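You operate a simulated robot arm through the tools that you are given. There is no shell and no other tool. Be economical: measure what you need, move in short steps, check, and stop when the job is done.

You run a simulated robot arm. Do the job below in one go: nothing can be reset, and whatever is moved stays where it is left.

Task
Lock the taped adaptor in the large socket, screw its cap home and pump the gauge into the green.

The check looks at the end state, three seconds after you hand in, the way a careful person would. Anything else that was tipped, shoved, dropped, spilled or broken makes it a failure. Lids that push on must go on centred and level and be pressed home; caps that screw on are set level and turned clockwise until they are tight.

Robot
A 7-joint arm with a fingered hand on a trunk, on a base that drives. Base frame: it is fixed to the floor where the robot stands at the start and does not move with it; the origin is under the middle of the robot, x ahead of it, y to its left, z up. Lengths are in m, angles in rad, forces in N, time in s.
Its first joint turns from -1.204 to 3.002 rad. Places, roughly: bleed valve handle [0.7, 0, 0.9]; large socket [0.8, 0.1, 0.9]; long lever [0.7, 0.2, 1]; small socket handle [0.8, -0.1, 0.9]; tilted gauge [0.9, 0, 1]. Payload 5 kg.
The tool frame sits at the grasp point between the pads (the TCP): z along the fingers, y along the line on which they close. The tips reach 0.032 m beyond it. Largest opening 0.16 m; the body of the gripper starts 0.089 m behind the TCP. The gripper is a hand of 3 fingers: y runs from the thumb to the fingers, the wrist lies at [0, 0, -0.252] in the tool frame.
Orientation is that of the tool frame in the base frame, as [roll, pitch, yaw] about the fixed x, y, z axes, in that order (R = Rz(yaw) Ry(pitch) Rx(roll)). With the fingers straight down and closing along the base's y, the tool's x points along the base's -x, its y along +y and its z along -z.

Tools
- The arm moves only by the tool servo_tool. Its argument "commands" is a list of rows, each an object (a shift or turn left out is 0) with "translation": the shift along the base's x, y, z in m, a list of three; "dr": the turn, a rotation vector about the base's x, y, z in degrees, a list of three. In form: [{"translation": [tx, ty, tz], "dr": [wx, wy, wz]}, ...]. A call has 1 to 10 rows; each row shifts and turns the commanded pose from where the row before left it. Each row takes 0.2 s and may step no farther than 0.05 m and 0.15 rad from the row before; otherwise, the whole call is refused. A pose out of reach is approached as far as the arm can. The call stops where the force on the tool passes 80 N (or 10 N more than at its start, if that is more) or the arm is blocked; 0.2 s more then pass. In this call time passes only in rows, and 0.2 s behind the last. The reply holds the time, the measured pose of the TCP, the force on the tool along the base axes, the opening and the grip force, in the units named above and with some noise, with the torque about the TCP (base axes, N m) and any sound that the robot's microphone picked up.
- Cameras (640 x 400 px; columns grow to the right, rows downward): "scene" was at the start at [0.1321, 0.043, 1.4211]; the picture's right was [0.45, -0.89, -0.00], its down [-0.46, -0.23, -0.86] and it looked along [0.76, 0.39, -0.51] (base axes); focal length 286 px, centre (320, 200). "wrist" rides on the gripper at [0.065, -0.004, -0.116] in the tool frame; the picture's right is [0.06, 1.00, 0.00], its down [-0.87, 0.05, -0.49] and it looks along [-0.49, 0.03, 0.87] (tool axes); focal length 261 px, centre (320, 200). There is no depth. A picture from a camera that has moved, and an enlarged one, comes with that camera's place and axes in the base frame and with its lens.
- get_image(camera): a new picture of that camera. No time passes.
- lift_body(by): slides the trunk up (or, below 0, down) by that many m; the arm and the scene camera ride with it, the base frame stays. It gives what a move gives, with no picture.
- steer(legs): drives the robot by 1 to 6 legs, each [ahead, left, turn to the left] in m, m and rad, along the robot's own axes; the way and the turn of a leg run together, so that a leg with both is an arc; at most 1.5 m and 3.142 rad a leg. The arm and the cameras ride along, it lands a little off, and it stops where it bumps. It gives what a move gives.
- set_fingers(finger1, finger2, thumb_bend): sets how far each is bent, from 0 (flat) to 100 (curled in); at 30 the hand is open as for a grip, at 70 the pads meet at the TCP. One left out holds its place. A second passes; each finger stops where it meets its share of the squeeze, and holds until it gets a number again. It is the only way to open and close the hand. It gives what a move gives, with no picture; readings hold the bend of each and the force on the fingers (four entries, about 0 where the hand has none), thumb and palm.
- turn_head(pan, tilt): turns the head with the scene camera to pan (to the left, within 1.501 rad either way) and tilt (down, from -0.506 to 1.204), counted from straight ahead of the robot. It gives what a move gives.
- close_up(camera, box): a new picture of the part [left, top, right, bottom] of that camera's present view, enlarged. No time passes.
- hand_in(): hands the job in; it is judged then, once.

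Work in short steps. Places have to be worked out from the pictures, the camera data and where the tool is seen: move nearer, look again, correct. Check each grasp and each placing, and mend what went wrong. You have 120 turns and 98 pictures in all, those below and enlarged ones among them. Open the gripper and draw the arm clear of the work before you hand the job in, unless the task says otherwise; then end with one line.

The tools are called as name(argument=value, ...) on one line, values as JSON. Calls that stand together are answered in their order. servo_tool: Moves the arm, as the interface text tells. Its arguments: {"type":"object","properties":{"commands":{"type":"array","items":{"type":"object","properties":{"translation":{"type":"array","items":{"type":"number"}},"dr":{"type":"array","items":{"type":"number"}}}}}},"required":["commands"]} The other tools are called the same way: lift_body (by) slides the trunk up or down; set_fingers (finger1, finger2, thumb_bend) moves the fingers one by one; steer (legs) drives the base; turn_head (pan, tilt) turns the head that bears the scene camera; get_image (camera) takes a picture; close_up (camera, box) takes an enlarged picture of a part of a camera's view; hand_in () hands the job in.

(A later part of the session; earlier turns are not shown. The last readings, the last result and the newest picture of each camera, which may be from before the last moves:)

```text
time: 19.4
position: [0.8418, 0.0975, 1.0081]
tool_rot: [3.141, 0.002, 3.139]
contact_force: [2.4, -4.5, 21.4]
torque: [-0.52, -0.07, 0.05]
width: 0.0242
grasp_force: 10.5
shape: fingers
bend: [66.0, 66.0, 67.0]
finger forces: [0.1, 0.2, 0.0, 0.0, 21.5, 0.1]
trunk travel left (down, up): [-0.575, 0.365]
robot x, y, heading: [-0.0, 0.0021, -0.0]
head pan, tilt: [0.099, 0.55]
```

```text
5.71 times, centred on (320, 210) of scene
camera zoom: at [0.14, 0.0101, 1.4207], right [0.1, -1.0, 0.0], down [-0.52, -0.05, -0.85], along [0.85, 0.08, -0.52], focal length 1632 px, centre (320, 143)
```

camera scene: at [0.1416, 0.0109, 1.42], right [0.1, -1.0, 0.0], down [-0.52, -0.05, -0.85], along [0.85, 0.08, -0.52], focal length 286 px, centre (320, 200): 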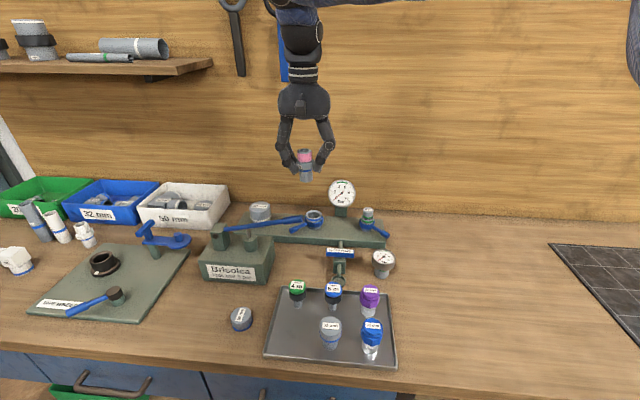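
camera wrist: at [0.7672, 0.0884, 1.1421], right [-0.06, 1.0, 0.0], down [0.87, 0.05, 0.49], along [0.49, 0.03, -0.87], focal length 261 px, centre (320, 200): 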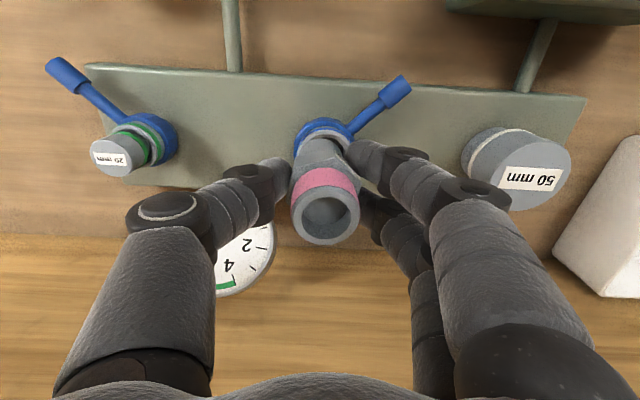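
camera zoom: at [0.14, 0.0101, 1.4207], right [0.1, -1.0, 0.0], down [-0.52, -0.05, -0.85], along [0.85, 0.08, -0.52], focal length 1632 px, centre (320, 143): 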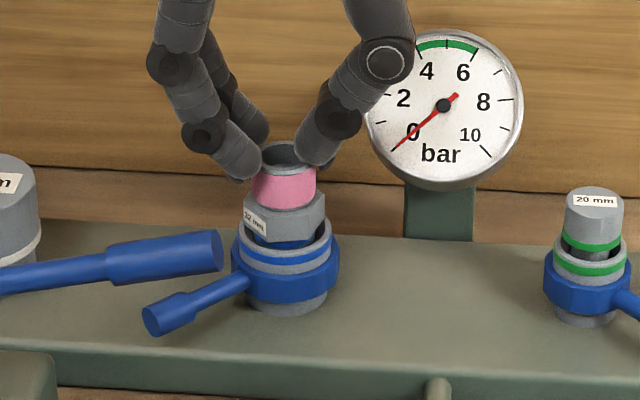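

Only the thumb was on the ring. I lift, narrow the tips, and press again evenly.

servo_tool(commands=[{"translation": [0.001, 0, 0.02]}])

set_fingers(finger1=70, finger2=70, thumb_bend=70)

servo_tool(commands=[{"translation": [0, 0, -0.01]}, {"translation": [0, 0, -0.005]}, {"translation": [0, 0, -0.004]}, {"translation": [0, 0, -0.004]}, {"translation": [0, 0, -0.004]}, {"translation": [0, 0, -0.004]}])

close_up(camera="scene", box=[270, 175, 370, 245])

```text
time: 19.9
position: [0.8402, 0.0992, 1.0252]
tool_rot: [-3.14, -0.002, -3.14]
contact_force: [-0.8, -0.1, 0.7]
torque: [-0.03, -0.06, -0.01]
width: 0.0256
grasp_force: 0.1
shape: fingers
bend: [66.0, 66.0, 66.0]
finger forces: [0.1, 0.0, 0.0, 0.1, 0.1, 0.0]
trunk travel left (down, up): [-0.575, 0.365]
robot x, y, heading: [-0.0018, 0.0007, 0.0]
head pan, tilt: [0.099, 0.55]
```

```text
time: 20.9
position: [0.8425, 0.098, 1.0265]
tool_rot: [-3.14, 0.0, -3.141]
contact_force: [0.5, 0.4, 0.1]
torque: [-0.03, -0.02, -0.02]
width: 0.0126
grasp_force: 0.0
shape: fingers
bend: [70.0, 70.0, 70.0]
finger forces: [0.1, 0.1, 0.1, 0.0, 0.0, 0.1]
trunk travel left (down, up): [-0.575, 0.365]
robot x, y, heading: [0.0012, 0.0022, 0.002]
head pan, tilt: [0.099, 0.55]
```

```text
time: 22.2
position: [0.8433, 0.0987, 1.007]
tool_rot: [3.135, 0.012, 3.139]
contact_force: [-6.1, -2.4, 43.3]
torque: [-0.08, 0.31, -0.04]
width: 0.0057
grasp_force: 22.9
shape: fingers
bend: [72.0, 72.0, 72.0]
finger forces: [10.7, 9.7, 0.1, 0.0, 26.5, 0.0]
trunk travel left (down, up): [-0.575, 0.365]
robot x, y, heading: [0.004, 0.0037, 0.002]
head pan, tilt: [0.099, 0.55]
stopped in row 6: the force on the tool passed its limit (the readings are from after the stop); the commanded pose is now the measured one
```

```text
5.71 times, centred on (320, 210) of scene
camera zoom: at [0.138, 0.0102, 1.4203], right [0.1, -1.0, 0.0], down [-0.52, -0.05, -0.85], along [0.85, 0.08, -0.52], focal length 1632 px, centre (320, 143)
```

zoom: 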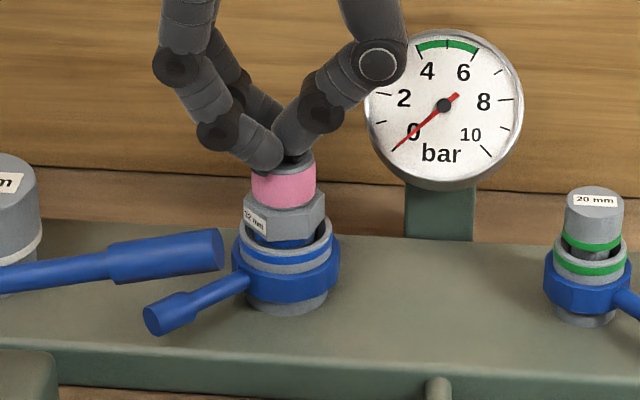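

Pressed to 80 N without further movement: the adaptor is fully home. Next, the lock handle: I raise, open slightly, turn the hand so it straddles the handle tangentially, and look.

servo_tool(commands=[{"translation": [0, 0, 0.04]}, {"translation": [0, 0, 0.03]}, {"translation": [-0.009, 0.008, 0], "dr": [0, 0, -8.2]}, {"translation": [-0.009, 0.008, 0], "dr": [0, 0, -8.2]}, {"translation": [-0.009, 0.008, 0], "dr": [0, 0, -8.2]}, {"translation": [-0.009, 0.008, 0], "dr": [0, 0, -8.2]}, {"translation": [-0.009, 0.007, 0], "dr": [0, 0, -8.2]}])

set_fingers(finger1=57, finger2=57, thumb_bend=57)

get_image(camera="wrist")

close_up(camera="scene", box=[250, 150, 370, 245])

```text
time: 23.8
position: [0.7997, 0.1354, 1.0725]
tool_rot: [3.139, 0.007, 2.423]
contact_force: [0.1, -0.8, 0.9]
torque: [0.01, 0.03, -0.04]
width: 0.0116
grasp_force: 0.1
shape: fingers
bend: [70.0, 70.0, 70.0]
finger forces: [0.0, 0.0, 0.0, 0.0, 0.0, 0.0]
trunk travel left (down, up): [-0.575, 0.365]
robot x, y, heading: [-0.0001, -0.0018, 0.0]
head pan, tilt: [0.099, 0.55]
```

```text
time: 24.8
position: [0.8003, 0.136, 1.0715]
tool_rot: [3.139, 0.003, 2.424]
contact_force: [-0.2, 0.0, 0.5]
torque: [-0.03, 0.0, 0.01]
width: 0.0625
grasp_force: 0.0
shape: fingers
bend: [56.0, 56.0, 56.0]
finger forces: [0.0, 0.1, 0.0, 0.0, 0.0, 0.1]
trunk travel left (down, up): [-0.575, 0.365]
robot x, y, heading: [-0.0005, -0.0, -0.002]
head pan, tilt: [0.099, 0.55]
```

```text
55 pictures are left
camera wrist: at [0.7481, 0.1769, 1.1884], right [0.61, 0.79, 0.0], down [0.69, -0.53, 0.5], along [0.4, -0.3, -0.87], focal length 261 px, centre (320, 200)
```

wrist: 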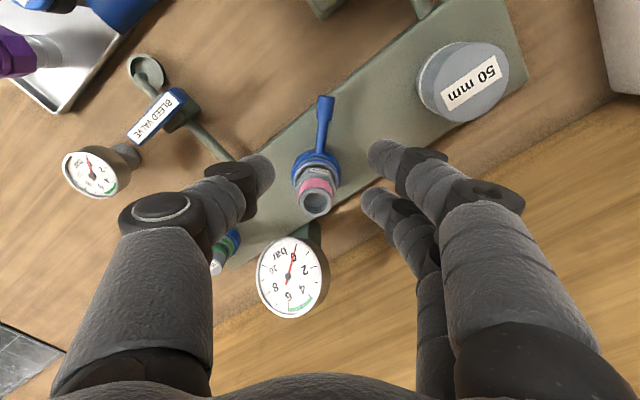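

```text
4.21 times, centred on (310, 198) of scene
camera zoom: at [0.1414, 0.0109, 1.4201], right [0.1, -1.0, 0.0], down [-0.52, -0.05, -0.85], along [0.85, 0.08, -0.52], focal length 1203 px, centre (362, 210)
```

zoom: 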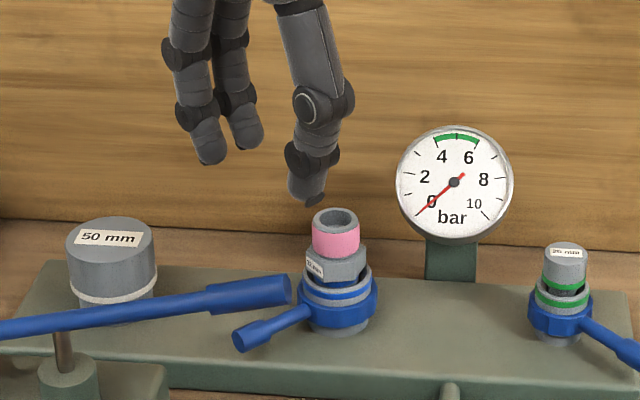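

The handle lies centrally between thumb and fingers. I go down to straddle it.

servo_tool(commands=[{"translation": [0.002, 0.004, -0.04]}, {"translation": [0, 0, -0.04]}, {"translation": [0, 0, -0.035]}, {"translation": [0, 0, -0.015]}])

get_image(camera="wrist")

close_up(camera="scene", box=[250, 150, 370, 245])

```text
time: 25.8
position: [0.8019, 0.1429, 0.9414]
tool_rot: [3.138, 0.007, 2.425]
contact_force: [0.0, 0.4, 0.0]
torque: [0.0, -0.02, 0.02]
width: 0.0623
grasp_force: 0.1
shape: fingers
bend: [56.0, 56.0, 56.0]
finger forces: [0.0, 0.0, 0.0, 0.0, 0.0, 0.0]
trunk travel left (down, up): [-0.575, 0.365]
robot x, y, heading: [-0.0, -0.0011, 0.002]
head pan, tilt: [0.099, 0.55]
```

```text
53 pictures are left
camera wrist: at [0.7494, 0.1826, 1.0571], right [0.61, 0.79, 0.0], down [0.69, -0.53, 0.5], along [0.4, -0.3, -0.87], focal length 261 px, centre (320, 200)
```

wrist: 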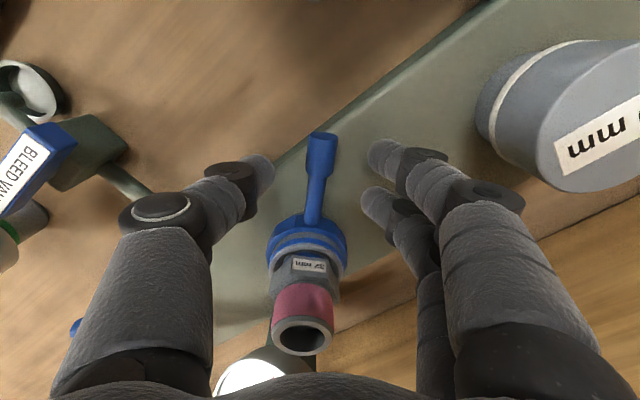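

```text
4.21 times, centred on (310, 198) of scene
camera zoom: at [0.1411, 0.0107, 1.4202], right [0.1, -1.0, 0.0], down [-0.52, -0.05, -0.85], along [0.85, 0.08, -0.52], focal length 1203 px, centre (362, 210)
```

zoom: 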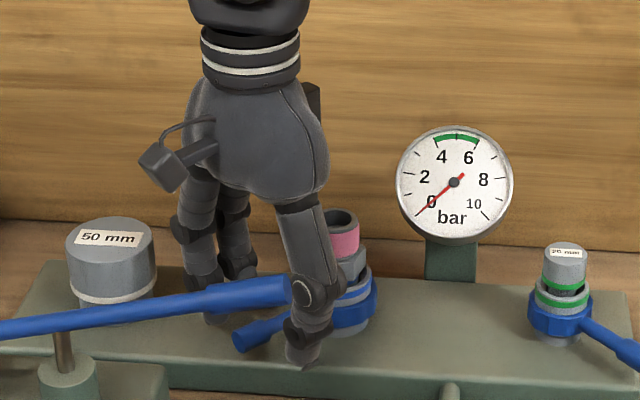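

Handle is straddled. I sweep it counter-clockwise (toward the matching position of the small socket's handle) about the socket axis, turning the hand along.

servo_tool(commands=[{"translation": [-0.0037, -0.0077, 0], "dr": [0, 0, 8]}, {"translation": [-0.0029, -0.0077, 0], "dr": [0, 0, 8]}, {"translation": [-0.0035, -0.007, 0], "dr": [0, 0, 8]}, {"translation": [-0.0025, -0.0074, 0], "dr": [0, 0, 8]}, {"translation": [-0.0014, -0.0077, 0], "dr": [0, 0, 8]}])

get_image(camera="wrist")

```text
time: 27.0
position: [0.7887, 0.1058, 0.9412]
tool_rot: [3.137, 0.007, 3.126]
contact_force: [0.5, 0.7, -0.3]
torque: [0.02, -0.02, -0.04]
width: 0.0641
grasp_force: 0.3
shape: fingers
bend: [55.0, 56.0, 56.0]
finger forces: [0.8, 0.0, 0.0, 0.0, 0.0, 0.1]
trunk travel left (down, up): [-0.575, 0.365]
robot x, y, heading: [-0.0012, -0.0001, -0.001]
head pan, tilt: [0.099, 0.55]
```

```text
51 pictures are left
camera wrist: at [0.722, 0.1022, 1.0568], right [-0.05, 1.0, 0.0], down [0.87, 0.04, 0.5], along [0.5, 0.03, -0.87], focal length 261 px, centre (320, 200)
```

wrist: 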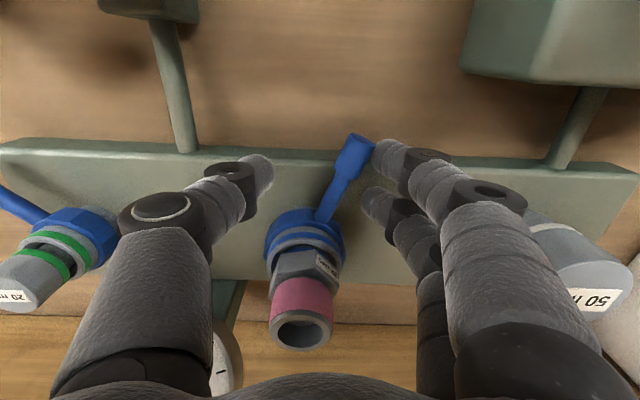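

The handle follows freely (~20° moved so far). I continue the sweep, keeping the hand's yaw from swinging the thumb into the gauge.

servo_tool(commands=[{"translation": [-0.0004, -0.0078, 0], "dr": [0, 0, 6]}, {"translation": [0.0008, -0.0077, 0], "dr": [0, 0, 6]}, {"translation": [0.0018, -0.0076, 0], "dr": [0, 0, 4]}, {"translation": [0.0028, -0.0073, 0]}, {"translation": [0.0039, -0.0068, 0]}])

get_image(camera="wrist")

```text
time: 28.2
position: [0.7961, 0.066, 0.9407]
tool_rot: [3.139, 0.006, -2.88]
contact_force: [-1.5, 1.6, 0.0]
torque: [0.02, 0.02, -0.01]
width: 0.0654
grasp_force: 0.3
shape: fingers
bend: [55.0, 56.0, 56.0]
finger forces: [1.1, 0.0, 0.1, 0.0, 0.1, 0.0]
trunk travel left (down, up): [-0.575, 0.365]
robot x, y, heading: [-0.001, -0.0008, 0.0]
head pan, tilt: [0.099, 0.55]
```

```text
50 pictures are left
camera wrist: at [0.7339, 0.0462, 1.0566], right [-0.32, 0.95, 0.0], down [0.82, 0.27, 0.5], along [0.47, 0.16, -0.87], focal length 261 px, centre (320, 200)
```

wrist: 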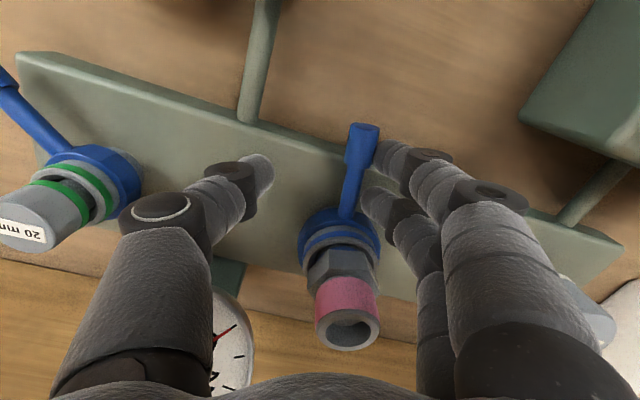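

Still about 45° short of the small handle's pose, with little resistance. I push on toward it.

servo_tool(commands=[{"translation": [0.002, -0.0066, 0]}, {"translation": [0.003, -0.0066, 0]}, {"translation": [0.003, -0.0066, 0]}, {"translation": [0.003, -0.0066, 0]}, {"translation": [0.004, -0.0066, 0]}])

get_image(camera="wrist")

```text
time: 29.4
position: [0.8103, 0.0353, 0.9414]
tool_rot: [3.137, 0.005, -2.877]
contact_force: [-21.0, 3.7, 0.4]
torque: [0.1, 0.57, 1.03]
width: 0.065
grasp_force: 10.4
shape: fingers
bend: [55.0, 51.0, 56.0]
finger forces: [1.5, 19.6, 0.1, 0.0, 0.0, 0.1]
trunk travel left (down, up): [-0.575, 0.365]
robot x, y, heading: [-0.0023, 0.0008, 0.002]
head pan, tilt: [0.099, 0.55]
```

```text
49 pictures are left
camera wrist: at [0.7479, 0.0149, 1.0572], right [-0.32, 0.95, 0.0], down [0.82, 0.28, 0.5], along [0.47, 0.16, -0.87], focal length 261 px, centre (320, 200)
```

wrist: 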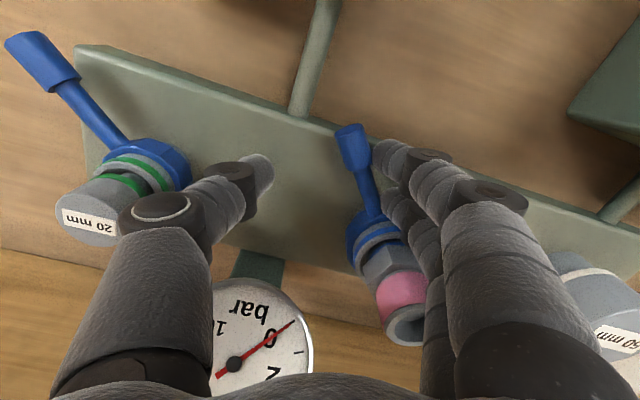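

One finger touched the socket body. I shift outward along the handle, turn the hand slightly, and finish the push.

servo_tool(commands=[{"translation": [-0.008, 0.0, 0]}, {"translation": [0.002, -0.003, 0], "dr": [0, 0, 8]}, {"translation": [0.002, -0.003, 0], "dr": [0, 0, 8]}, {"translation": [0.003, -0.006, 0]}, {"translation": [0.004, -0.006, 0]}, {"translation": [0.005, -0.006, 0]}])

get_image(camera="wrist")

```text
time: 30.8
position: [0.8186, 0.0139, 0.9435]
tool_rot: [3.137, 0.005, -2.598]
contact_force: [-16.3, 13.4, 3.1]
torque: [0.5, 0.49, 0.39]
width: 0.0789
grasp_force: 10.6
shape: fingers
bend: [49.0, 47.0, 56.0]
finger forces: [10.1, 11.9, 0.0, 0.0, 0.1, 0.1]
trunk travel left (down, up): [-0.575, 0.365]
robot x, y, heading: [-0.0004, 0.0031, -0.003]
head pan, tilt: [0.099, 0.55]
```

```text
48 pictures are left
camera wrist: at [0.7644, -0.0235, 1.0586], right [-0.57, 0.82, 0.0], down [0.71, 0.49, 0.5], along [0.41, 0.29, -0.87], focal length 261 px, centre (320, 200)
```

wrist: 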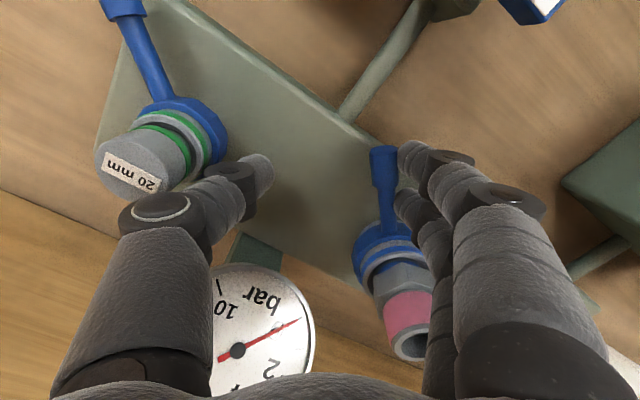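

The handle now lies at ≈229°, parallel to the small socket's locked handle, and resists. I back off and rise.

servo_tool(commands=[{"translation": [-0.006, 0.008, 0]}, {"translation": [-0.002, 0.004, 0.02]}, {"translation": [0, 0, 0.04]}, {"translation": [-0.01, 0, 0.04]}, {"translation": [-0.03, 0, 0.03]}])

close_up(camera="scene", box=[250, 150, 410, 250])

get_image(camera="wrist")

```text
time: 32.0
position: [0.7722, 0.0195, 1.0704]
tool_rot: [3.138, 0.008, -2.601]
contact_force: [-0.7, 0.8, 0.7]
torque: [0.08, -0.01, 0.0]
width: 0.063
grasp_force: 0.0
shape: fingers
bend: [56.0, 56.0, 56.0]
finger forces: [0.0, 0.0, 0.1, 0.0, 0.0, 0.1]
trunk travel left (down, up): [-0.575, 0.365]
robot x, y, heading: [0.0008, -0.0006, -0.001]
head pan, tilt: [0.099, 0.55]
```

```text
4.00 times, centred on (330, 200) of scene
camera zoom: at [0.1399, 0.0104, 1.4202], right [0.1, -0.99, 0.0], down [-0.52, -0.05, -0.85], along [0.85, 0.09, -0.52], focal length 1142 px, centre (280, 200)
```

zoom: 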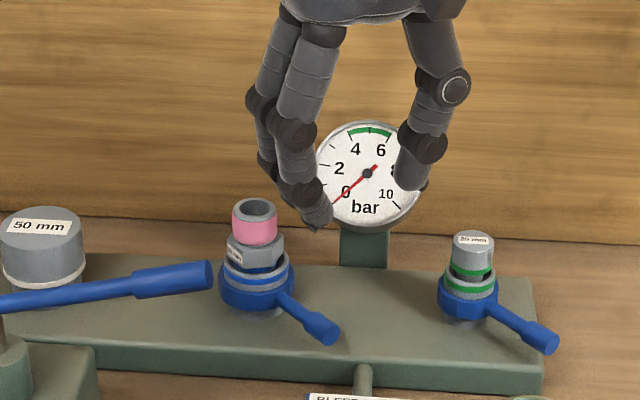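

```text
46 pictures are left
camera wrist: at [0.7185, -0.0167, 1.1859], right [-0.57, 0.82, 0.0], down [0.72, 0.49, 0.5], along [0.41, 0.28, -0.87], focal length 261 px, centre (320, 200)
```

wrist: 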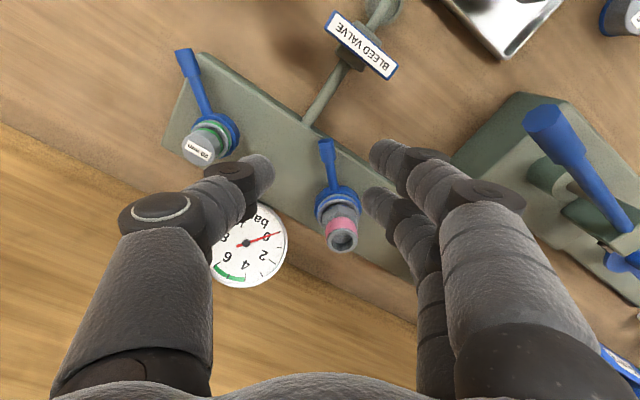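

Locked state looks right: both handles are parallel. Now for the blue cap: I estimate it at (0.489, −0.058), z≈0.89–0.93. I move above it, turning the hand so the pair of fingers comes down in the diagonal gap.

servo_tool(commands=[{"translation": [-0.0316, -0.0086, 0], "dr": [0, 0, -8.4]}, {"translation": [-0.0316, -0.0086, 0], "dr": [0, 0, -8.4]}, {"translation": [-0.0316, -0.0086, 0], "dr": [0, 0, -8.4]}, {"translation": [-0.0316, -0.0086, 0], "dr": [0, 0, -8.4]}, {"translation": [-0.0316, -0.0086, 0], "dr": [0, 0, -8.4]}, {"translation": [-0.0316, -0.0086, 0], "dr": [0, 0, -8.4]}, {"translation": [-0.0316, -0.0086, 0], "dr": [0, 0, -8.4]}, {"translation": [-0.0316, -0.0086, 0], "dr": [0, 0, -8.4]}, {"translation": [-0.0316, -0.0086, 0], "dr": [0, 0, -8.4]}])

set_fingers(finger1=49, finger2=49, thumb_bend=49)

get_image(camera="wrist")

```text
time: 34.0
position: [0.4863, -0.0558, 1.0722]
tool_rot: [3.137, 0.005, 2.359]
contact_force: [0.2, -0.1, 0.7]
torque: [0.02, -0.04, 0.0]
width: 0.0635
grasp_force: 0.1
shape: fingers
bend: [56.0, 56.0, 56.0]
finger forces: [0.2, 0.0, 0.0, 0.1, 0.0, 0.0]
trunk travel left (down, up): [-0.575, 0.365]
robot x, y, heading: [0.0006, -0.0012, 0.001]
head pan, tilt: [0.099, 0.55]
```

```text
time: 35.0
position: [0.4861, -0.0542, 1.0721]
tool_rot: [3.138, 0.006, 2.362]
contact_force: [0.1, 1.0, 0.1]
torque: [-0.01, 0.02, 0.0]
width: 0.0905
grasp_force: 0.0
shape: fingers
bend: [49.0, 49.0, 49.0]
finger forces: [0.0, 0.1, 0.1, 0.0, 0.1, 0.0]
trunk travel left (down, up): [-0.575, 0.365]
robot x, y, heading: [-0.0004, -0.0056, 0.001]
head pan, tilt: [0.099, 0.55]
```

```text
45 pictures are left
camera wrist: at [0.4373, -0.0113, 1.1873], right [0.66, 0.75, 0.0], down [0.65, -0.57, 0.5], along [0.38, -0.32, -0.87], focal length 261 px, centre (320, 200)
```

wrist: 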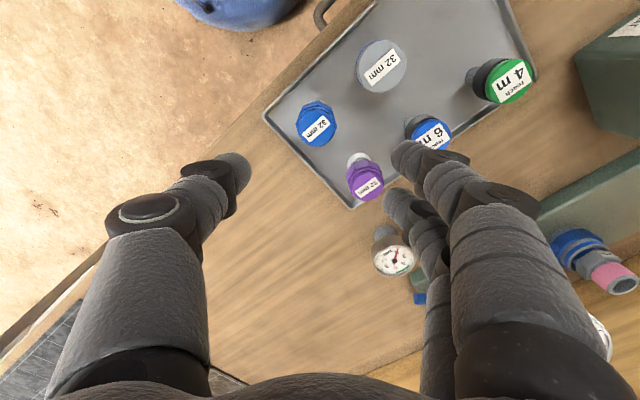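

servo_tool(commands=[{"translation": [0, 0.001, -0.035]}, {"translation": [0, 0, -0.035]}, {"translation": [0, 0, -0.02]}])

get_image(camera="wrist")

close_up(camera="scene", box=[250, 240, 450, 375])

```text
time: 35.8
position: [0.4877, -0.0531, 0.9806]
tool_rot: [3.136, 0.006, 2.36]
contact_force: [-0.9, -0.1, 0.3]
torque: [-0.01, 0.04, 0.0]
width: 0.0909
grasp_force: 0.2
shape: fingers
bend: [49.0, 49.0, 49.0]
finger forces: [0.0, 0.0, 0.0, 0.0, 0.1, 0.0]
trunk travel left (down, up): [-0.575, 0.365]
robot x, y, heading: [-0.0005, -0.0017, -0.001]
head pan, tilt: [0.099, 0.55]
```

```text
44 pictures are left
camera wrist: at [0.4391, -0.0089, 1.0963], right [0.66, 0.75, 0.0], down [0.65, -0.57, 0.5], along [0.38, -0.32, -0.87], focal length 261 px, centre (320, 200)
```

wrist: 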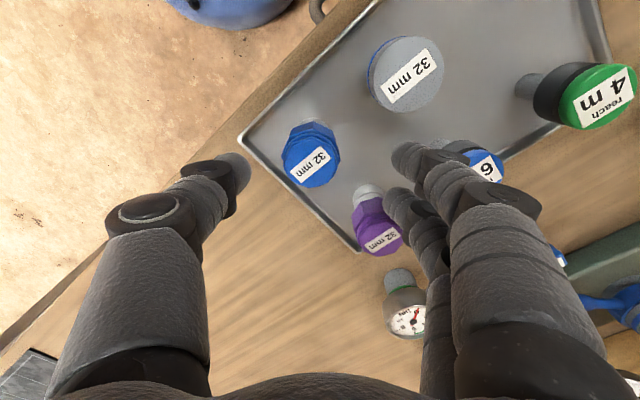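

```text
2.96 times, centred on (350, 308) of scene
camera zoom: at [0.1419, 0.0106, 1.4201], right [0.1, -1.0, 0.0], down [-0.52, -0.05, -0.85], along [0.85, 0.08, -0.52], focal length 846 px, centre (231, -118)
```

zoom: 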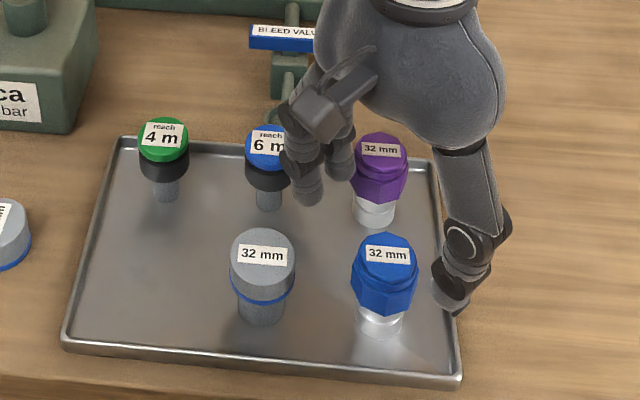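

Aligned within 2 mm, neighbours clear. I descend and grip the cap.

servo_tool(commands=[{"translation": [-0.0015, 0, -0.03]}, {"translation": [0, 0, -0.025]}])

set_fingers(finger1=70, finger2=70, thumb_bend=70)

close_up(camera="scene", box=[290, 260, 430, 370])

get_image(camera="wrist")

```text
time: 36.4
position: [0.4887, -0.054, 0.9266]
tool_rot: [3.139, 0.006, 2.361]
contact_force: [-0.5, -0.6, -0.4]
torque: [0.02, -0.01, -0.01]
width: 0.0908
grasp_force: 0.0
shape: fingers
bend: [49.0, 49.0, 49.0]
finger forces: [0.0, 0.1, 0.0, 0.0, 0.0, 0.1]
trunk travel left (down, up): [-0.575, 0.365]
robot x, y, heading: [-0.0017, 0.0003, 0.002]
head pan, tilt: [0.099, 0.55]
```

```text
time: 37.4
position: [0.4872, -0.0542, 0.9269]
tool_rot: [3.138, 0.005, 2.363]
contact_force: [-0.8, 0.5, -0.5]
torque: [-0.01, -0.02, -0.01]
width: 0.0404
grasp_force: 15.3
shape: fingers
bend: [63.0, 63.0, 65.0]
finger forces: [7.4, 7.7, 0.1, 0.0, 15.5, 0.0]
trunk travel left (down, up): [-0.575, 0.365]
robot x, y, heading: [0.003, 0.0007, -0.001]
head pan, tilt: [0.099, 0.55]
```

```text
3.64 times, centred on (360, 315) of scene
camera zoom: at [0.1413, 0.0107, 1.4201], right [0.1, -1.0, 0.0], down [-0.52, -0.05, -0.85], along [0.85, 0.08, -0.52], focal length 1039 px, centre (174, -218)
```

zoom: 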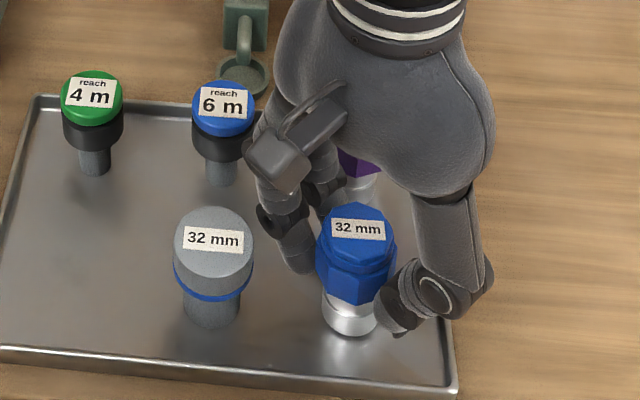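

```text
41 pictures are left
camera wrist: at [0.4379, -0.0106, 1.0421], right [0.66, 0.75, 0.0], down [0.65, -0.57, 0.5], along [0.38, -0.32, -0.87], focal length 261 px, centre (320, 200)
```

wrist: 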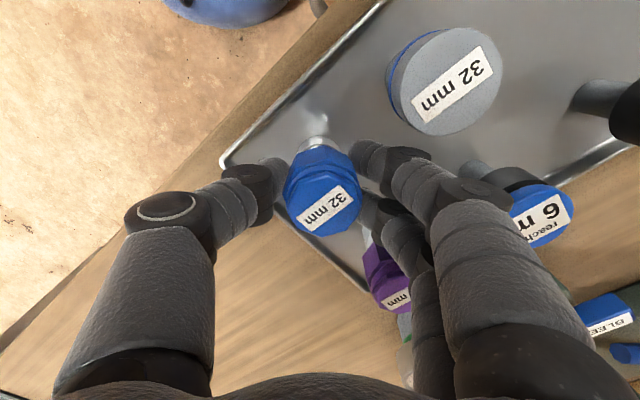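

Gripped at 15 N. I lift and look at the cap (and at what stays on the tray).

servo_tool(commands=[{"translation": [0, 0, 0.02]}, {"translation": [0, 0, 0.04]}, {"translation": [0, 0, 0.045]}, {"translation": [0, 0, 0.045]}, {"translation": [0, 0, 0.04]}])

close_up(camera="scene", box=[290, 180, 450, 370])

```text
time: 38.6
position: [0.4891, -0.0563, 1.114]
tool_rot: [3.138, 0.007, 2.364]
contact_force: [-0.7, 0.9, -1.6]
torque: [0.01, -0.05, -0.02]
width: 0.04
grasp_force: 15.7
shape: fingers
bend: [63.0, 63.0, 65.0]
finger forces: [7.6, 7.9, 0.1, 0.1, 15.4, 0.1]
trunk travel left (down, up): [-0.575, 0.365]
robot x, y, heading: [0.0006, 0.0015, 0.003]
head pan, tilt: [0.099, 0.55]
```

```text
2.11 times, centred on (370, 275) of scene
camera zoom: at [0.14, 0.0112, 1.4201], right [0.1, -0.99, 0.0], down [-0.52, -0.05, -0.85], along [0.85, 0.08, -0.52], focal length 601 px, centre (215, 42)
```

zoom: 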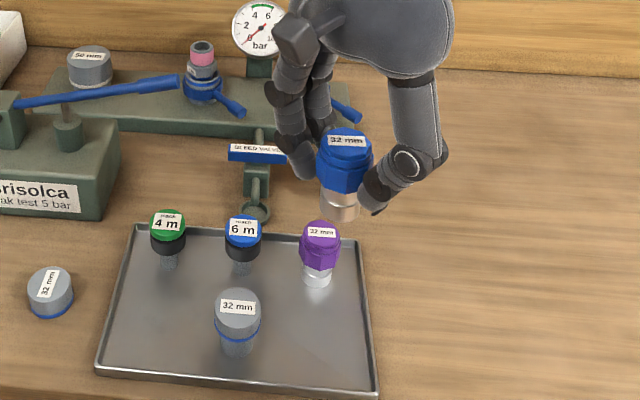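

The steel skirt belongs to the cap and came along; the cap hangs level. I carry it over to the adaptor, turning back the yaw so there's room for clockwise turns.

servo_tool(commands=[{"translation": [0, 0, 0.04]}, {"translation": [0.044, 0.019, 0], "dr": [0, 0, 7.5]}, {"translation": [0.044, 0.019, 0], "dr": [0, 0, 7.5]}, {"translation": [0.044, 0.019, 0], "dr": [0, 0, 7.5]}, {"translation": [0.044, 0.019, 0], "dr": [0, 0, 7.5]}, {"translation": [0.044, 0.019, 0], "dr": [0, 0, 7.5]}, {"translation": [0.044, 0.019, 0], "dr": [0, 0, 7.5]}, {"translation": [0.044, 0.019, 0], "dr": [0, 0, 7.5]}, {"translation": [0.044, 0.02, 0], "dr": [0, 0, 7.5]}])

servo_tool(commands=[{"translation": [0, 0, -0.04]}, {"translation": [0, 0, -0.04]}, {"translation": [0, 0, -0.01]}])

close_up(camera="scene", box=[270, 140, 370, 240])

get_image(camera="wrist")

```text
time: 40.6
position: [0.8378, 0.1, 1.1537]
tool_rot: [3.138, 0.004, -2.874]
contact_force: [0.2, 0.0, -0.8]
torque: [-0.04, 0.03, -0.03]
width: 0.04
grasp_force: 15.8
shape: fingers
bend: [63.0, 63.0, 65.0]
finger forces: [8.2, 8.4, 0.0, 0.1, 15.0, 0.0]
trunk travel left (down, up): [-0.575, 0.365]
robot x, y, heading: [0.0023, 0.0015, 0.002]
head pan, tilt: [0.099, 0.55]
```

```text
time: 41.4
position: [0.8373, 0.0979, 1.0637]
tool_rot: [3.138, 0.006, -2.876]
contact_force: [-0.4, -0.5, -1.3]
torque: [-0.01, 0.02, 0.0]
width: 0.0401
grasp_force: 16.2
shape: fingers
bend: [63.0, 63.0, 65.0]
finger forces: [8.3, 8.7, 0.0, 0.0, 15.0, 0.0]
trunk travel left (down, up): [-0.575, 0.365]
robot x, y, heading: [0.0012, -0.0008, 0.001]
head pan, tilt: [0.099, 0.55]
```

```text
4.00 times, centred on (320, 190) of scene
camera zoom: at [0.1419, 0.0112, 1.4201], right [0.1, -1.0, 0.0], down [-0.52, -0.05, -0.85], along [0.85, 0.08, -0.52], focal length 1142 px, centre (320, 240)
```

zoom: 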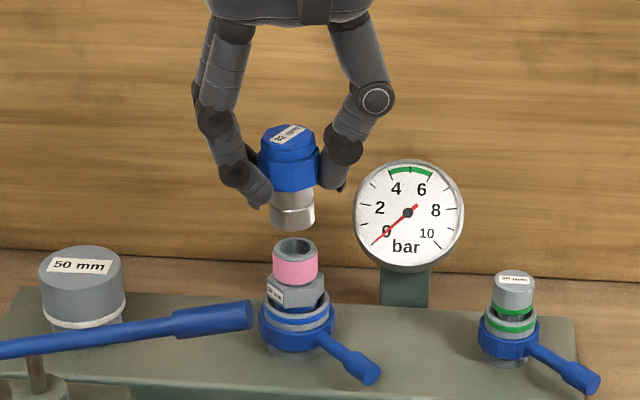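

```text
38 pictures are left
camera wrist: at [0.7752, 0.0777, 1.1801], right [-0.32, 0.95, 0.0], down [0.82, 0.28, 0.5], along [0.47, 0.16, -0.87], focal length 261 px, centre (320, 200)
```

wrist: 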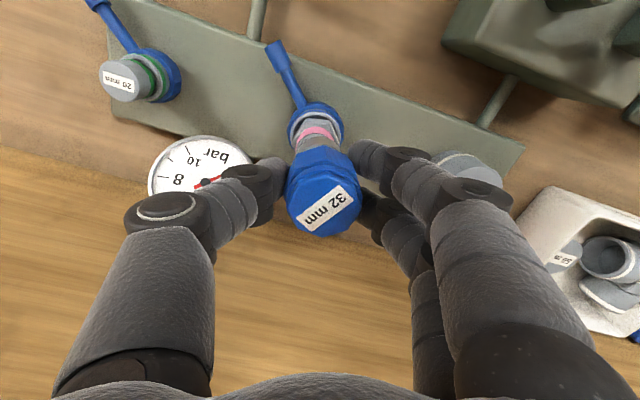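

close_up(camera="wrist", box=[260, 90, 380, 170])

```text
5.00 times, centred on (320, 130) of wrist
camera zoom: at [0.7752, 0.0777, 1.1801], right [-0.32, 0.95, 0.0], down [0.82, 0.28, 0.5], along [0.47, 0.16, -0.87], focal length 1303 px, centre (320, 550)
```

zoom: 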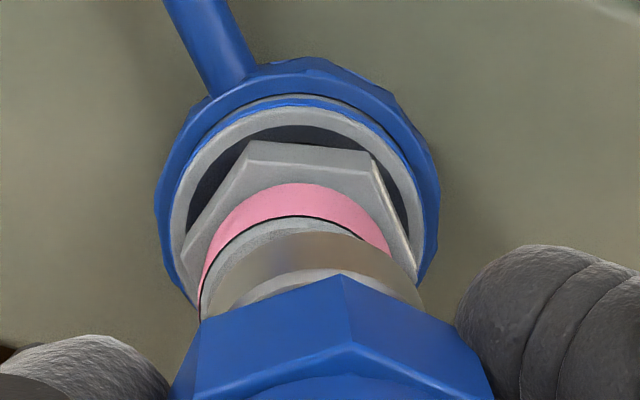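

Both views agree: shift by (+2.4, −2.6) mm. Then I lower the cap onto the thread.

servo_tool(commands=[{"translation": [0.0024, -0.0026, 0]}, {"translation": [0, 0, -0.01]}, {"translation": [0, 0, -0.01]}, {"translation": [0, 0, -0.004]}, {"translation": [0, 0, -0.004]}, {"translation": [0, 0, -0.004]}])

close_up(camera="scene", box=[270, 150, 370, 240])

```text
time: 42.8
position: [0.8415, 0.0971, 1.0351]
tool_rot: [3.137, 0.008, -2.874]
contact_force: [0.9, -1.3, 17.8]
torque: [0.02, 0.0, -0.03]
width: 0.0395
grasp_force: 19.2
shape: fingers
bend: [65.0, 65.0, 65.0]
finger forces: [9.2, 9.9, 0.1, 0.0, 18.8, 0.0]
trunk travel left (down, up): [-0.575, 0.365]
robot x, y, heading: [-0.0025, -0.0017, 0.001]
head pan, tilt: [0.099, 0.55]
```

```text
4.44 times, centred on (320, 195) of scene
camera zoom: at [0.1402, 0.0106, 1.4206], right [0.1, -1.0, 0.0], down [-0.52, -0.05, -0.85], along [0.85, 0.08, -0.52], focal length 1270 px, centre (320, 222)
```

zoom: 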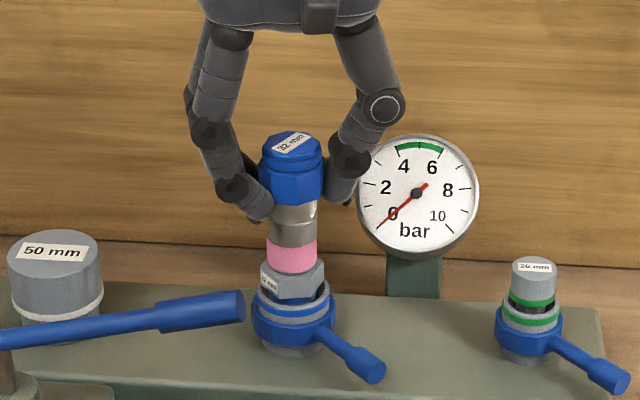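

The cap sits on the thread start, level, 18 N. I turn it clockwise with a slight downward feed.

servo_tool(commands=[{"dr": [0, 0, -8], "translation": [0, 0, -0.0003]}, {"dr": [0, 0, -8], "translation": [0, 0, -0.0003]}, {"dr": [0, 0, -8], "translation": [0, 0, -0.0003]}, {"dr": [0, 0, -8], "translation": [0, 0, -0.0003]}, {"dr": [0, 0, -8], "translation": [0, 0, -0.0003]}, {"dr": [0, 0, -8], "translation": [0, 0, -0.0003]}, {"dr": [0, 0, -8], "translation": [0, 0, -0.0003]}, {"dr": [0, 0, -8], "translation": [0, 0, -0.0003]}, {"dr": [0, 0, -8], "translation": [0, 0, -0.0003]}, {"dr": [0, 0, -8], "translation": [0, 0, -0.0003]}])

close_up(camera="scene", box=[270, 150, 370, 240])

```text
time: 45.0
position: [0.8412, 0.0966, 1.0299]
tool_rot: [3.137, 0.007, 2.01]
contact_force: [0.4, 0.3, -1.5]
torque: [0.01, 0.03, 0.01]
width: 0.0339
grasp_force: 14.0
shape: fingers
bend: [66.0, 65.0, 67.0]
finger forces: [6.9, 7.5, 0.0, 0.1, 12.3, 0.0]
trunk travel left (down, up): [-0.575, 0.365]
robot x, y, heading: [0.0002, -0.0004, -0.003]
head pan, tilt: [0.099, 0.55]
```

```text
4.44 times, centred on (320, 195) of scene
camera zoom: at [0.1416, 0.0109, 1.42], right [0.1, -1.0, 0.0], down [-0.52, -0.05, -0.85], along [0.85, 0.08, -0.52], focal length 1270 px, centre (320, 222)
```

zoom: 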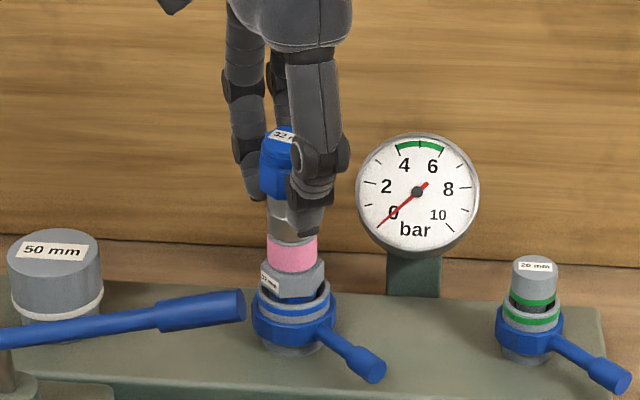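

The grip width changed, so the fingers may have slipped down on the cap. I release, rise, and look.

set_fingers(finger1=55, finger2=55, thumb_bend=55)

servo_tool(commands=[{"translation": [0, 0, 0.03]}, {"translation": [0, 0, 0.04]}])

close_up(camera="scene", box=[270, 150, 370, 240])

get_image(camera="wrist")

```text
time: 46.0
position: [0.8413, 0.0977, 1.0304]
tool_rot: [3.138, 0.005, 2.014]
contact_force: [0.0, 0.1, 0.5]
torque: [0.02, -0.01, -0.02]
width: 0.0665
grasp_force: 0.0
shape: fingers
bend: [55.0, 55.0, 55.0]
finger forces: [0.0, 0.1, 0.0, 0.0, 0.1, 0.1]
trunk travel left (down, up): [-0.575, 0.365]
robot x, y, heading: [-0.0015, -0.0019, -0.007]
head pan, tilt: [0.099, 0.55]
```

```text
time: 46.6
position: [0.8386, 0.097, 1.1008]
tool_rot: [3.138, 0.006, 2.015]
contact_force: [-1.0, 0.5, 0.0]
torque: [0.0, -0.03, -0.01]
width: 0.0665
grasp_force: 0.1
shape: fingers
bend: [55.0, 55.0, 55.0]
finger forces: [0.0, 0.0, 0.1, 0.0, 0.1, 0.0]
trunk travel left (down, up): [-0.575, 0.365]
robot x, y, heading: [0.004, 0.0016, 0.001]
head pan, tilt: [0.099, 0.55]
```

```text
4.44 times, centred on (320, 195) of scene
camera zoom: at [0.1402, 0.0113, 1.4201], right [0.1, -1.0, 0.0], down [-0.52, -0.05, -0.85], along [0.85, 0.08, -0.52], focal length 1270 px, centre (320, 222)
```

zoom: 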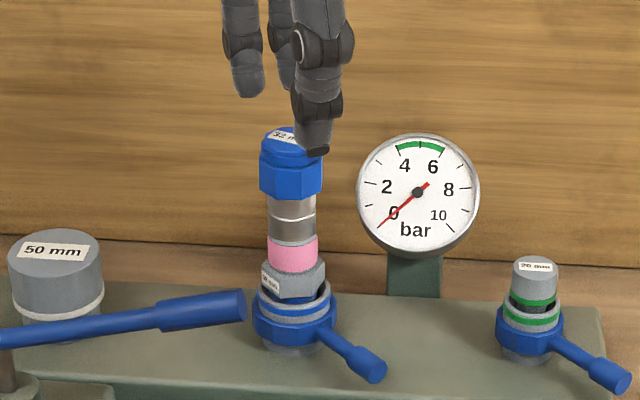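

```text
33 pictures are left
camera wrist: at [0.8058, 0.1552, 1.2172], right [0.88, 0.48, 0.0], down [0.42, -0.76, 0.5], along [0.24, -0.43, -0.87], focal length 261 px, centre (320, 200)
```

wrist: 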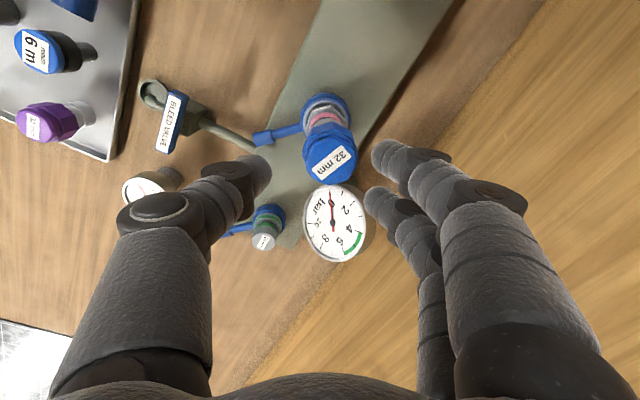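

close_up(camera="scene", box=[295, 174, 335, 224])

close_up(camera="scene", box=[350, 275, 400, 330])

```text
8.00 times, centred on (315, 199) of scene
camera zoom: at [0.1402, 0.0113, 1.4201], right [0.1, -1.0, 0.0], down [-0.52, -0.05, -0.85], along [0.85, 0.08, -0.52], focal length 2285 px, centre (360, 208)
```

zoom: 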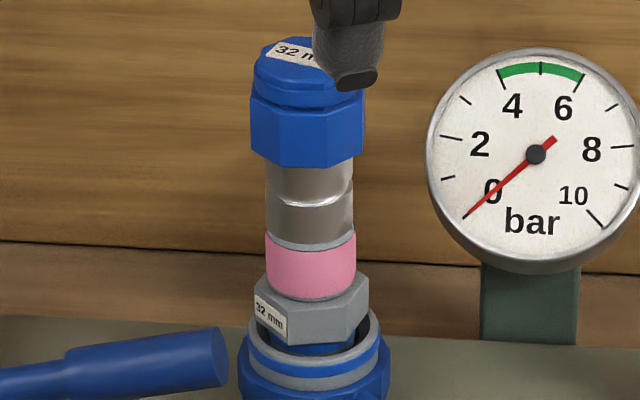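

```text
7.27 times, centred on (375, 302) of scene
camera zoom: at [0.1402, 0.0113, 1.4201], right [0.1, -1.0, 0.0], down [-0.52, -0.05, -0.85], along [0.85, 0.08, -0.52], focal length 2077 px, centre (-80, -546)
```

zoom: 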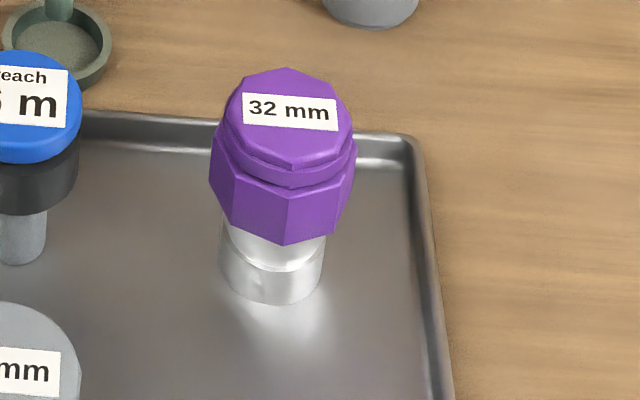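

The cap turned with the hand but did not go down, and its skirt looks no wider than the taped thread. I regrip it and tilt it toward the camera to look underneath.

servo_tool(commands=[{"translation": [0.002, 0, -0.03]}, {"translation": [0, 0, -0.034]}])

set_fingers(finger1=70, finger2=70, thumb_bend=70)

servo_tool(commands=[{"translation": [0, 0, 0.01]}, {"translation": [0, 0, 0.03]}, {"translation": [-0.01, 0, 0.045], "dr": [0, 0, 8]}, {"translation": [-0.02, 0, 0.045], "dr": [0, 0, 8]}, {"translation": [-0.03, 0, 0.04], "dr": [0, 0, 8]}, {"translation": [-0.04, -0.01, 0.02], "dr": [0, 0, 8]}, {"translation": [-0.04, -0.01, 0.02], "dr": [0, 0, 8]}, {"translation": [-0.04, -0.01, 0.02], "dr": [0, 0, 8]}, {"translation": [-0.03, -0.01, 0.02], "dr": [0, 0, 8]}, {"translation": [-0.02, -0.01, 0.01], "dr": [0, 0, 8]}])

servo_tool(commands=[{"dr": [0, 8, 0]}, {"dr": [0, 8, 0]}, {"dr": [0, 8, 0]}, {"dr": [0, 8, 0]}, {"dr": [0, 8, 0]}, {"dr": [0, 8, 0]}])

get_image(camera="scene")

```text
time: 47.2
position: [0.8447, 0.0953, 1.0359]
tool_rot: [3.138, 0.005, 2.011]
contact_force: [0.6, 0.5, -0.1]
torque: [0.01, 0.02, 0.0]
width: 0.0663
grasp_force: 0.1
shape: fingers
bend: [55.0, 55.0, 55.0]
finger forces: [0.1, 0.1, 0.0, 0.0, 0.1, 0.0]
trunk travel left (down, up): [-0.575, 0.365]
robot x, y, heading: [-0.0033, 0.0018, -0.005]
head pan, tilt: [0.099, 0.55]
```

```text
time: 48.2
position: [0.8437, 0.0959, 1.0374]
tool_rot: [3.139, 0.005, 2.014]
contact_force: [0.1, 1.3, -0.6]
torque: [0.01, -0.01, -0.02]
width: 0.0411
grasp_force: 14.8
shape: fingers
bend: [63.0, 63.0, 65.0]
finger forces: [7.4, 7.0, 0.0, 0.0, 15.7, 0.0]
trunk travel left (down, up): [-0.575, 0.365]
robot x, y, heading: [0.0012, 0.0032, 0.0]
head pan, tilt: [0.099, 0.55]
```

```text
time: 50.4
position: [0.6136, 0.0449, 1.2975]
tool_rot: [3.138, 0.006, 3.133]
contact_force: [0.1, 0.0, -2.3]
torque: [0.02, -0.01, 0.01]
width: 0.041
grasp_force: 15.5
shape: fingers
bend: [63.0, 64.0, 65.0]
finger forces: [8.0, 7.5, 0.0, 0.0, 15.4, 0.0]
trunk travel left (down, up): [-0.575, 0.365]
robot x, y, heading: [0.0025, -0.001, -0.004]
head pan, tilt: [0.099, 0.55]
```

```text
time: 51.8
position: [0.6135, 0.0483, 1.2965]
tool_rot: [-3.127, -0.835, 3.123]
contact_force: [0.1, 0.4, -1.7]
torque: [-0.04, -0.03, 0.04]
width: 0.0406
grasp_force: 15.8
shape: fingers
bend: [63.0, 64.0, 65.0]
finger forces: [8.5, 8.3, 0.0, 0.0, 15.0, 0.0]
trunk travel left (down, up): [-0.575, 0.365]
robot x, y, heading: [0.0022, 0.001, -0.002]
head pan, tilt: [0.099, 0.55]
```

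```text
30 pictures are left
camera scene: at [0.142, 0.0123, 1.42], right [0.1, -0.99, 0.0], down [-0.52, -0.05, -0.85], along [0.85, 0.08, -0.52], focal length 286 px, centre (320, 200)
```

scene: 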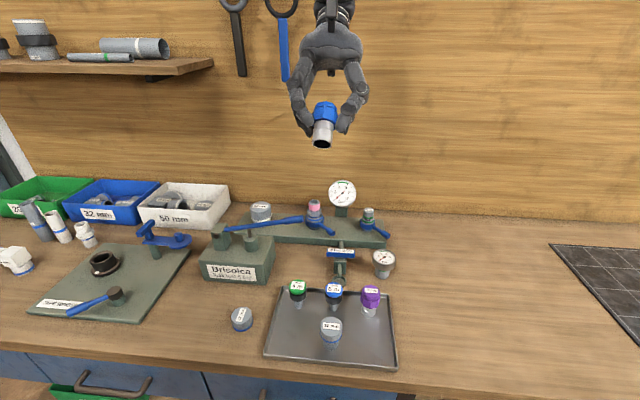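

close_up(camera="scene", box=[295, 90, 350, 160])

```text
5.71 times, centred on (322, 125) of scene
camera zoom: at [0.142, 0.0123, 1.42], right [0.1, -0.99, 0.0], down [-0.52, -0.05, -0.85], along [0.85, 0.08, -0.52], focal length 1632 px, centre (306, 629)
```

zoom: 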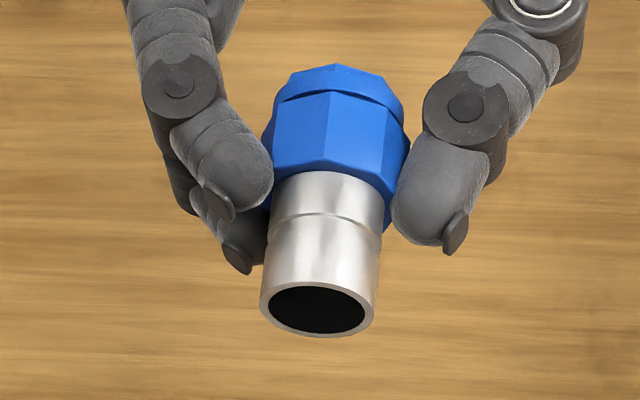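

The skirt is an open tube, part of the cap. I go back and give the blue cap a proper try: set it level and turn through a larger angle while keeping it pressed.

servo_tool(commands=[{"dr": [0, -8, 0]}, {"dr": [0, -8, 0]}, {"dr": [0, -8, 0]}, {"dr": [0, -8, 0]}, {"dr": [0, -8, 0]}, {"dr": [0, -8, 0]}])

servo_tool(commands=[{"translation": [0.046, 0.0095, -0.03], "dr": [0, 0, 8]}, {"translation": [0.046, 0.0095, -0.03], "dr": [0, 0, 8]}, {"translation": [0.046, 0.0095, -0.03], "dr": [0, 0, 8]}, {"translation": [0.046, 0.0095, -0.03], "dr": [0, 0, 8]}, {"translation": [0.046, 0.0095, -0.03], "dr": [0, 0, 8]}, {"translation": [0, 0, -0.04]}, {"translation": [0, 0, -0.04]}])

close_up(camera="scene", box=[270, 140, 370, 240])

close_up(camera="wrist", box=[260, 90, 380, 170])

```text
time: 53.2
position: [0.6133, 0.0463, 1.2969]
tool_rot: [3.135, 0.009, 3.129]
contact_force: [-0.5, -0.5, -0.4]
torque: [-0.02, 0.01, -0.03]
width: 0.0406
grasp_force: 16.0
shape: fingers
bend: [63.0, 64.0, 65.0]
finger forces: [9.0, 8.6, 0.0, 0.0, 14.9, 0.1]
trunk travel left (down, up): [-0.575, 0.365]
robot x, y, heading: [0.0001, -0.0008, 0.005]
head pan, tilt: [0.099, 0.55]
```

```text
refused: row 1 steps farther than a row can; nothing moved
```

```text
4.00 times, centred on (320, 190) of scene
camera zoom: at [0.1409, 0.01, 1.4201], right [0.1, -1.0, 0.0], down [-0.52, -0.05, -0.85], along [0.85, 0.09, -0.52], focal length 1142 px, centre (320, 240)
```

zoom: 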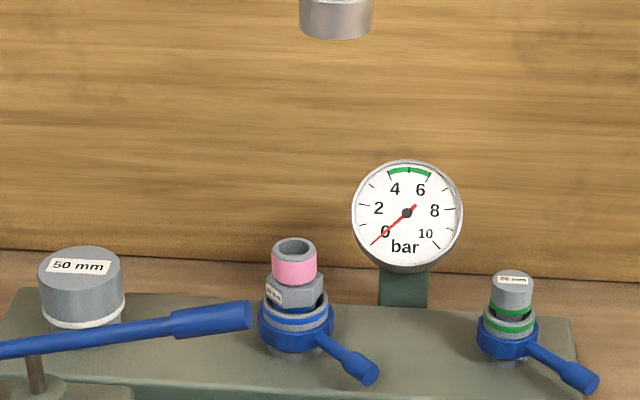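

```text
5.00 times, centred on (320, 130) of wrist
camera zoom: at [0.5465, 0.0433, 1.4129], right [-0.05, 1.0, 0.0], down [0.87, 0.04, 0.5], along [0.5, 0.03, -0.87], focal length 1303 px, centre (320, 550)
```

zoom: 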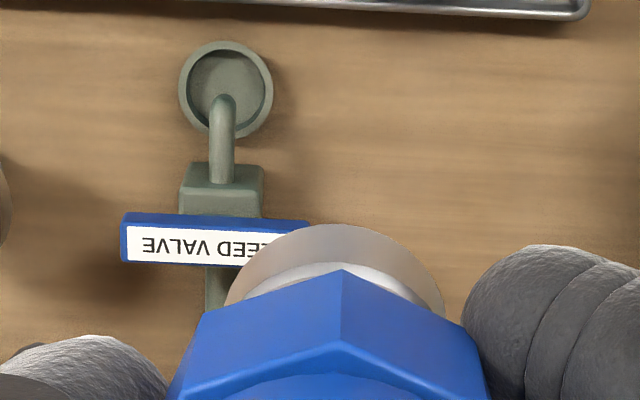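

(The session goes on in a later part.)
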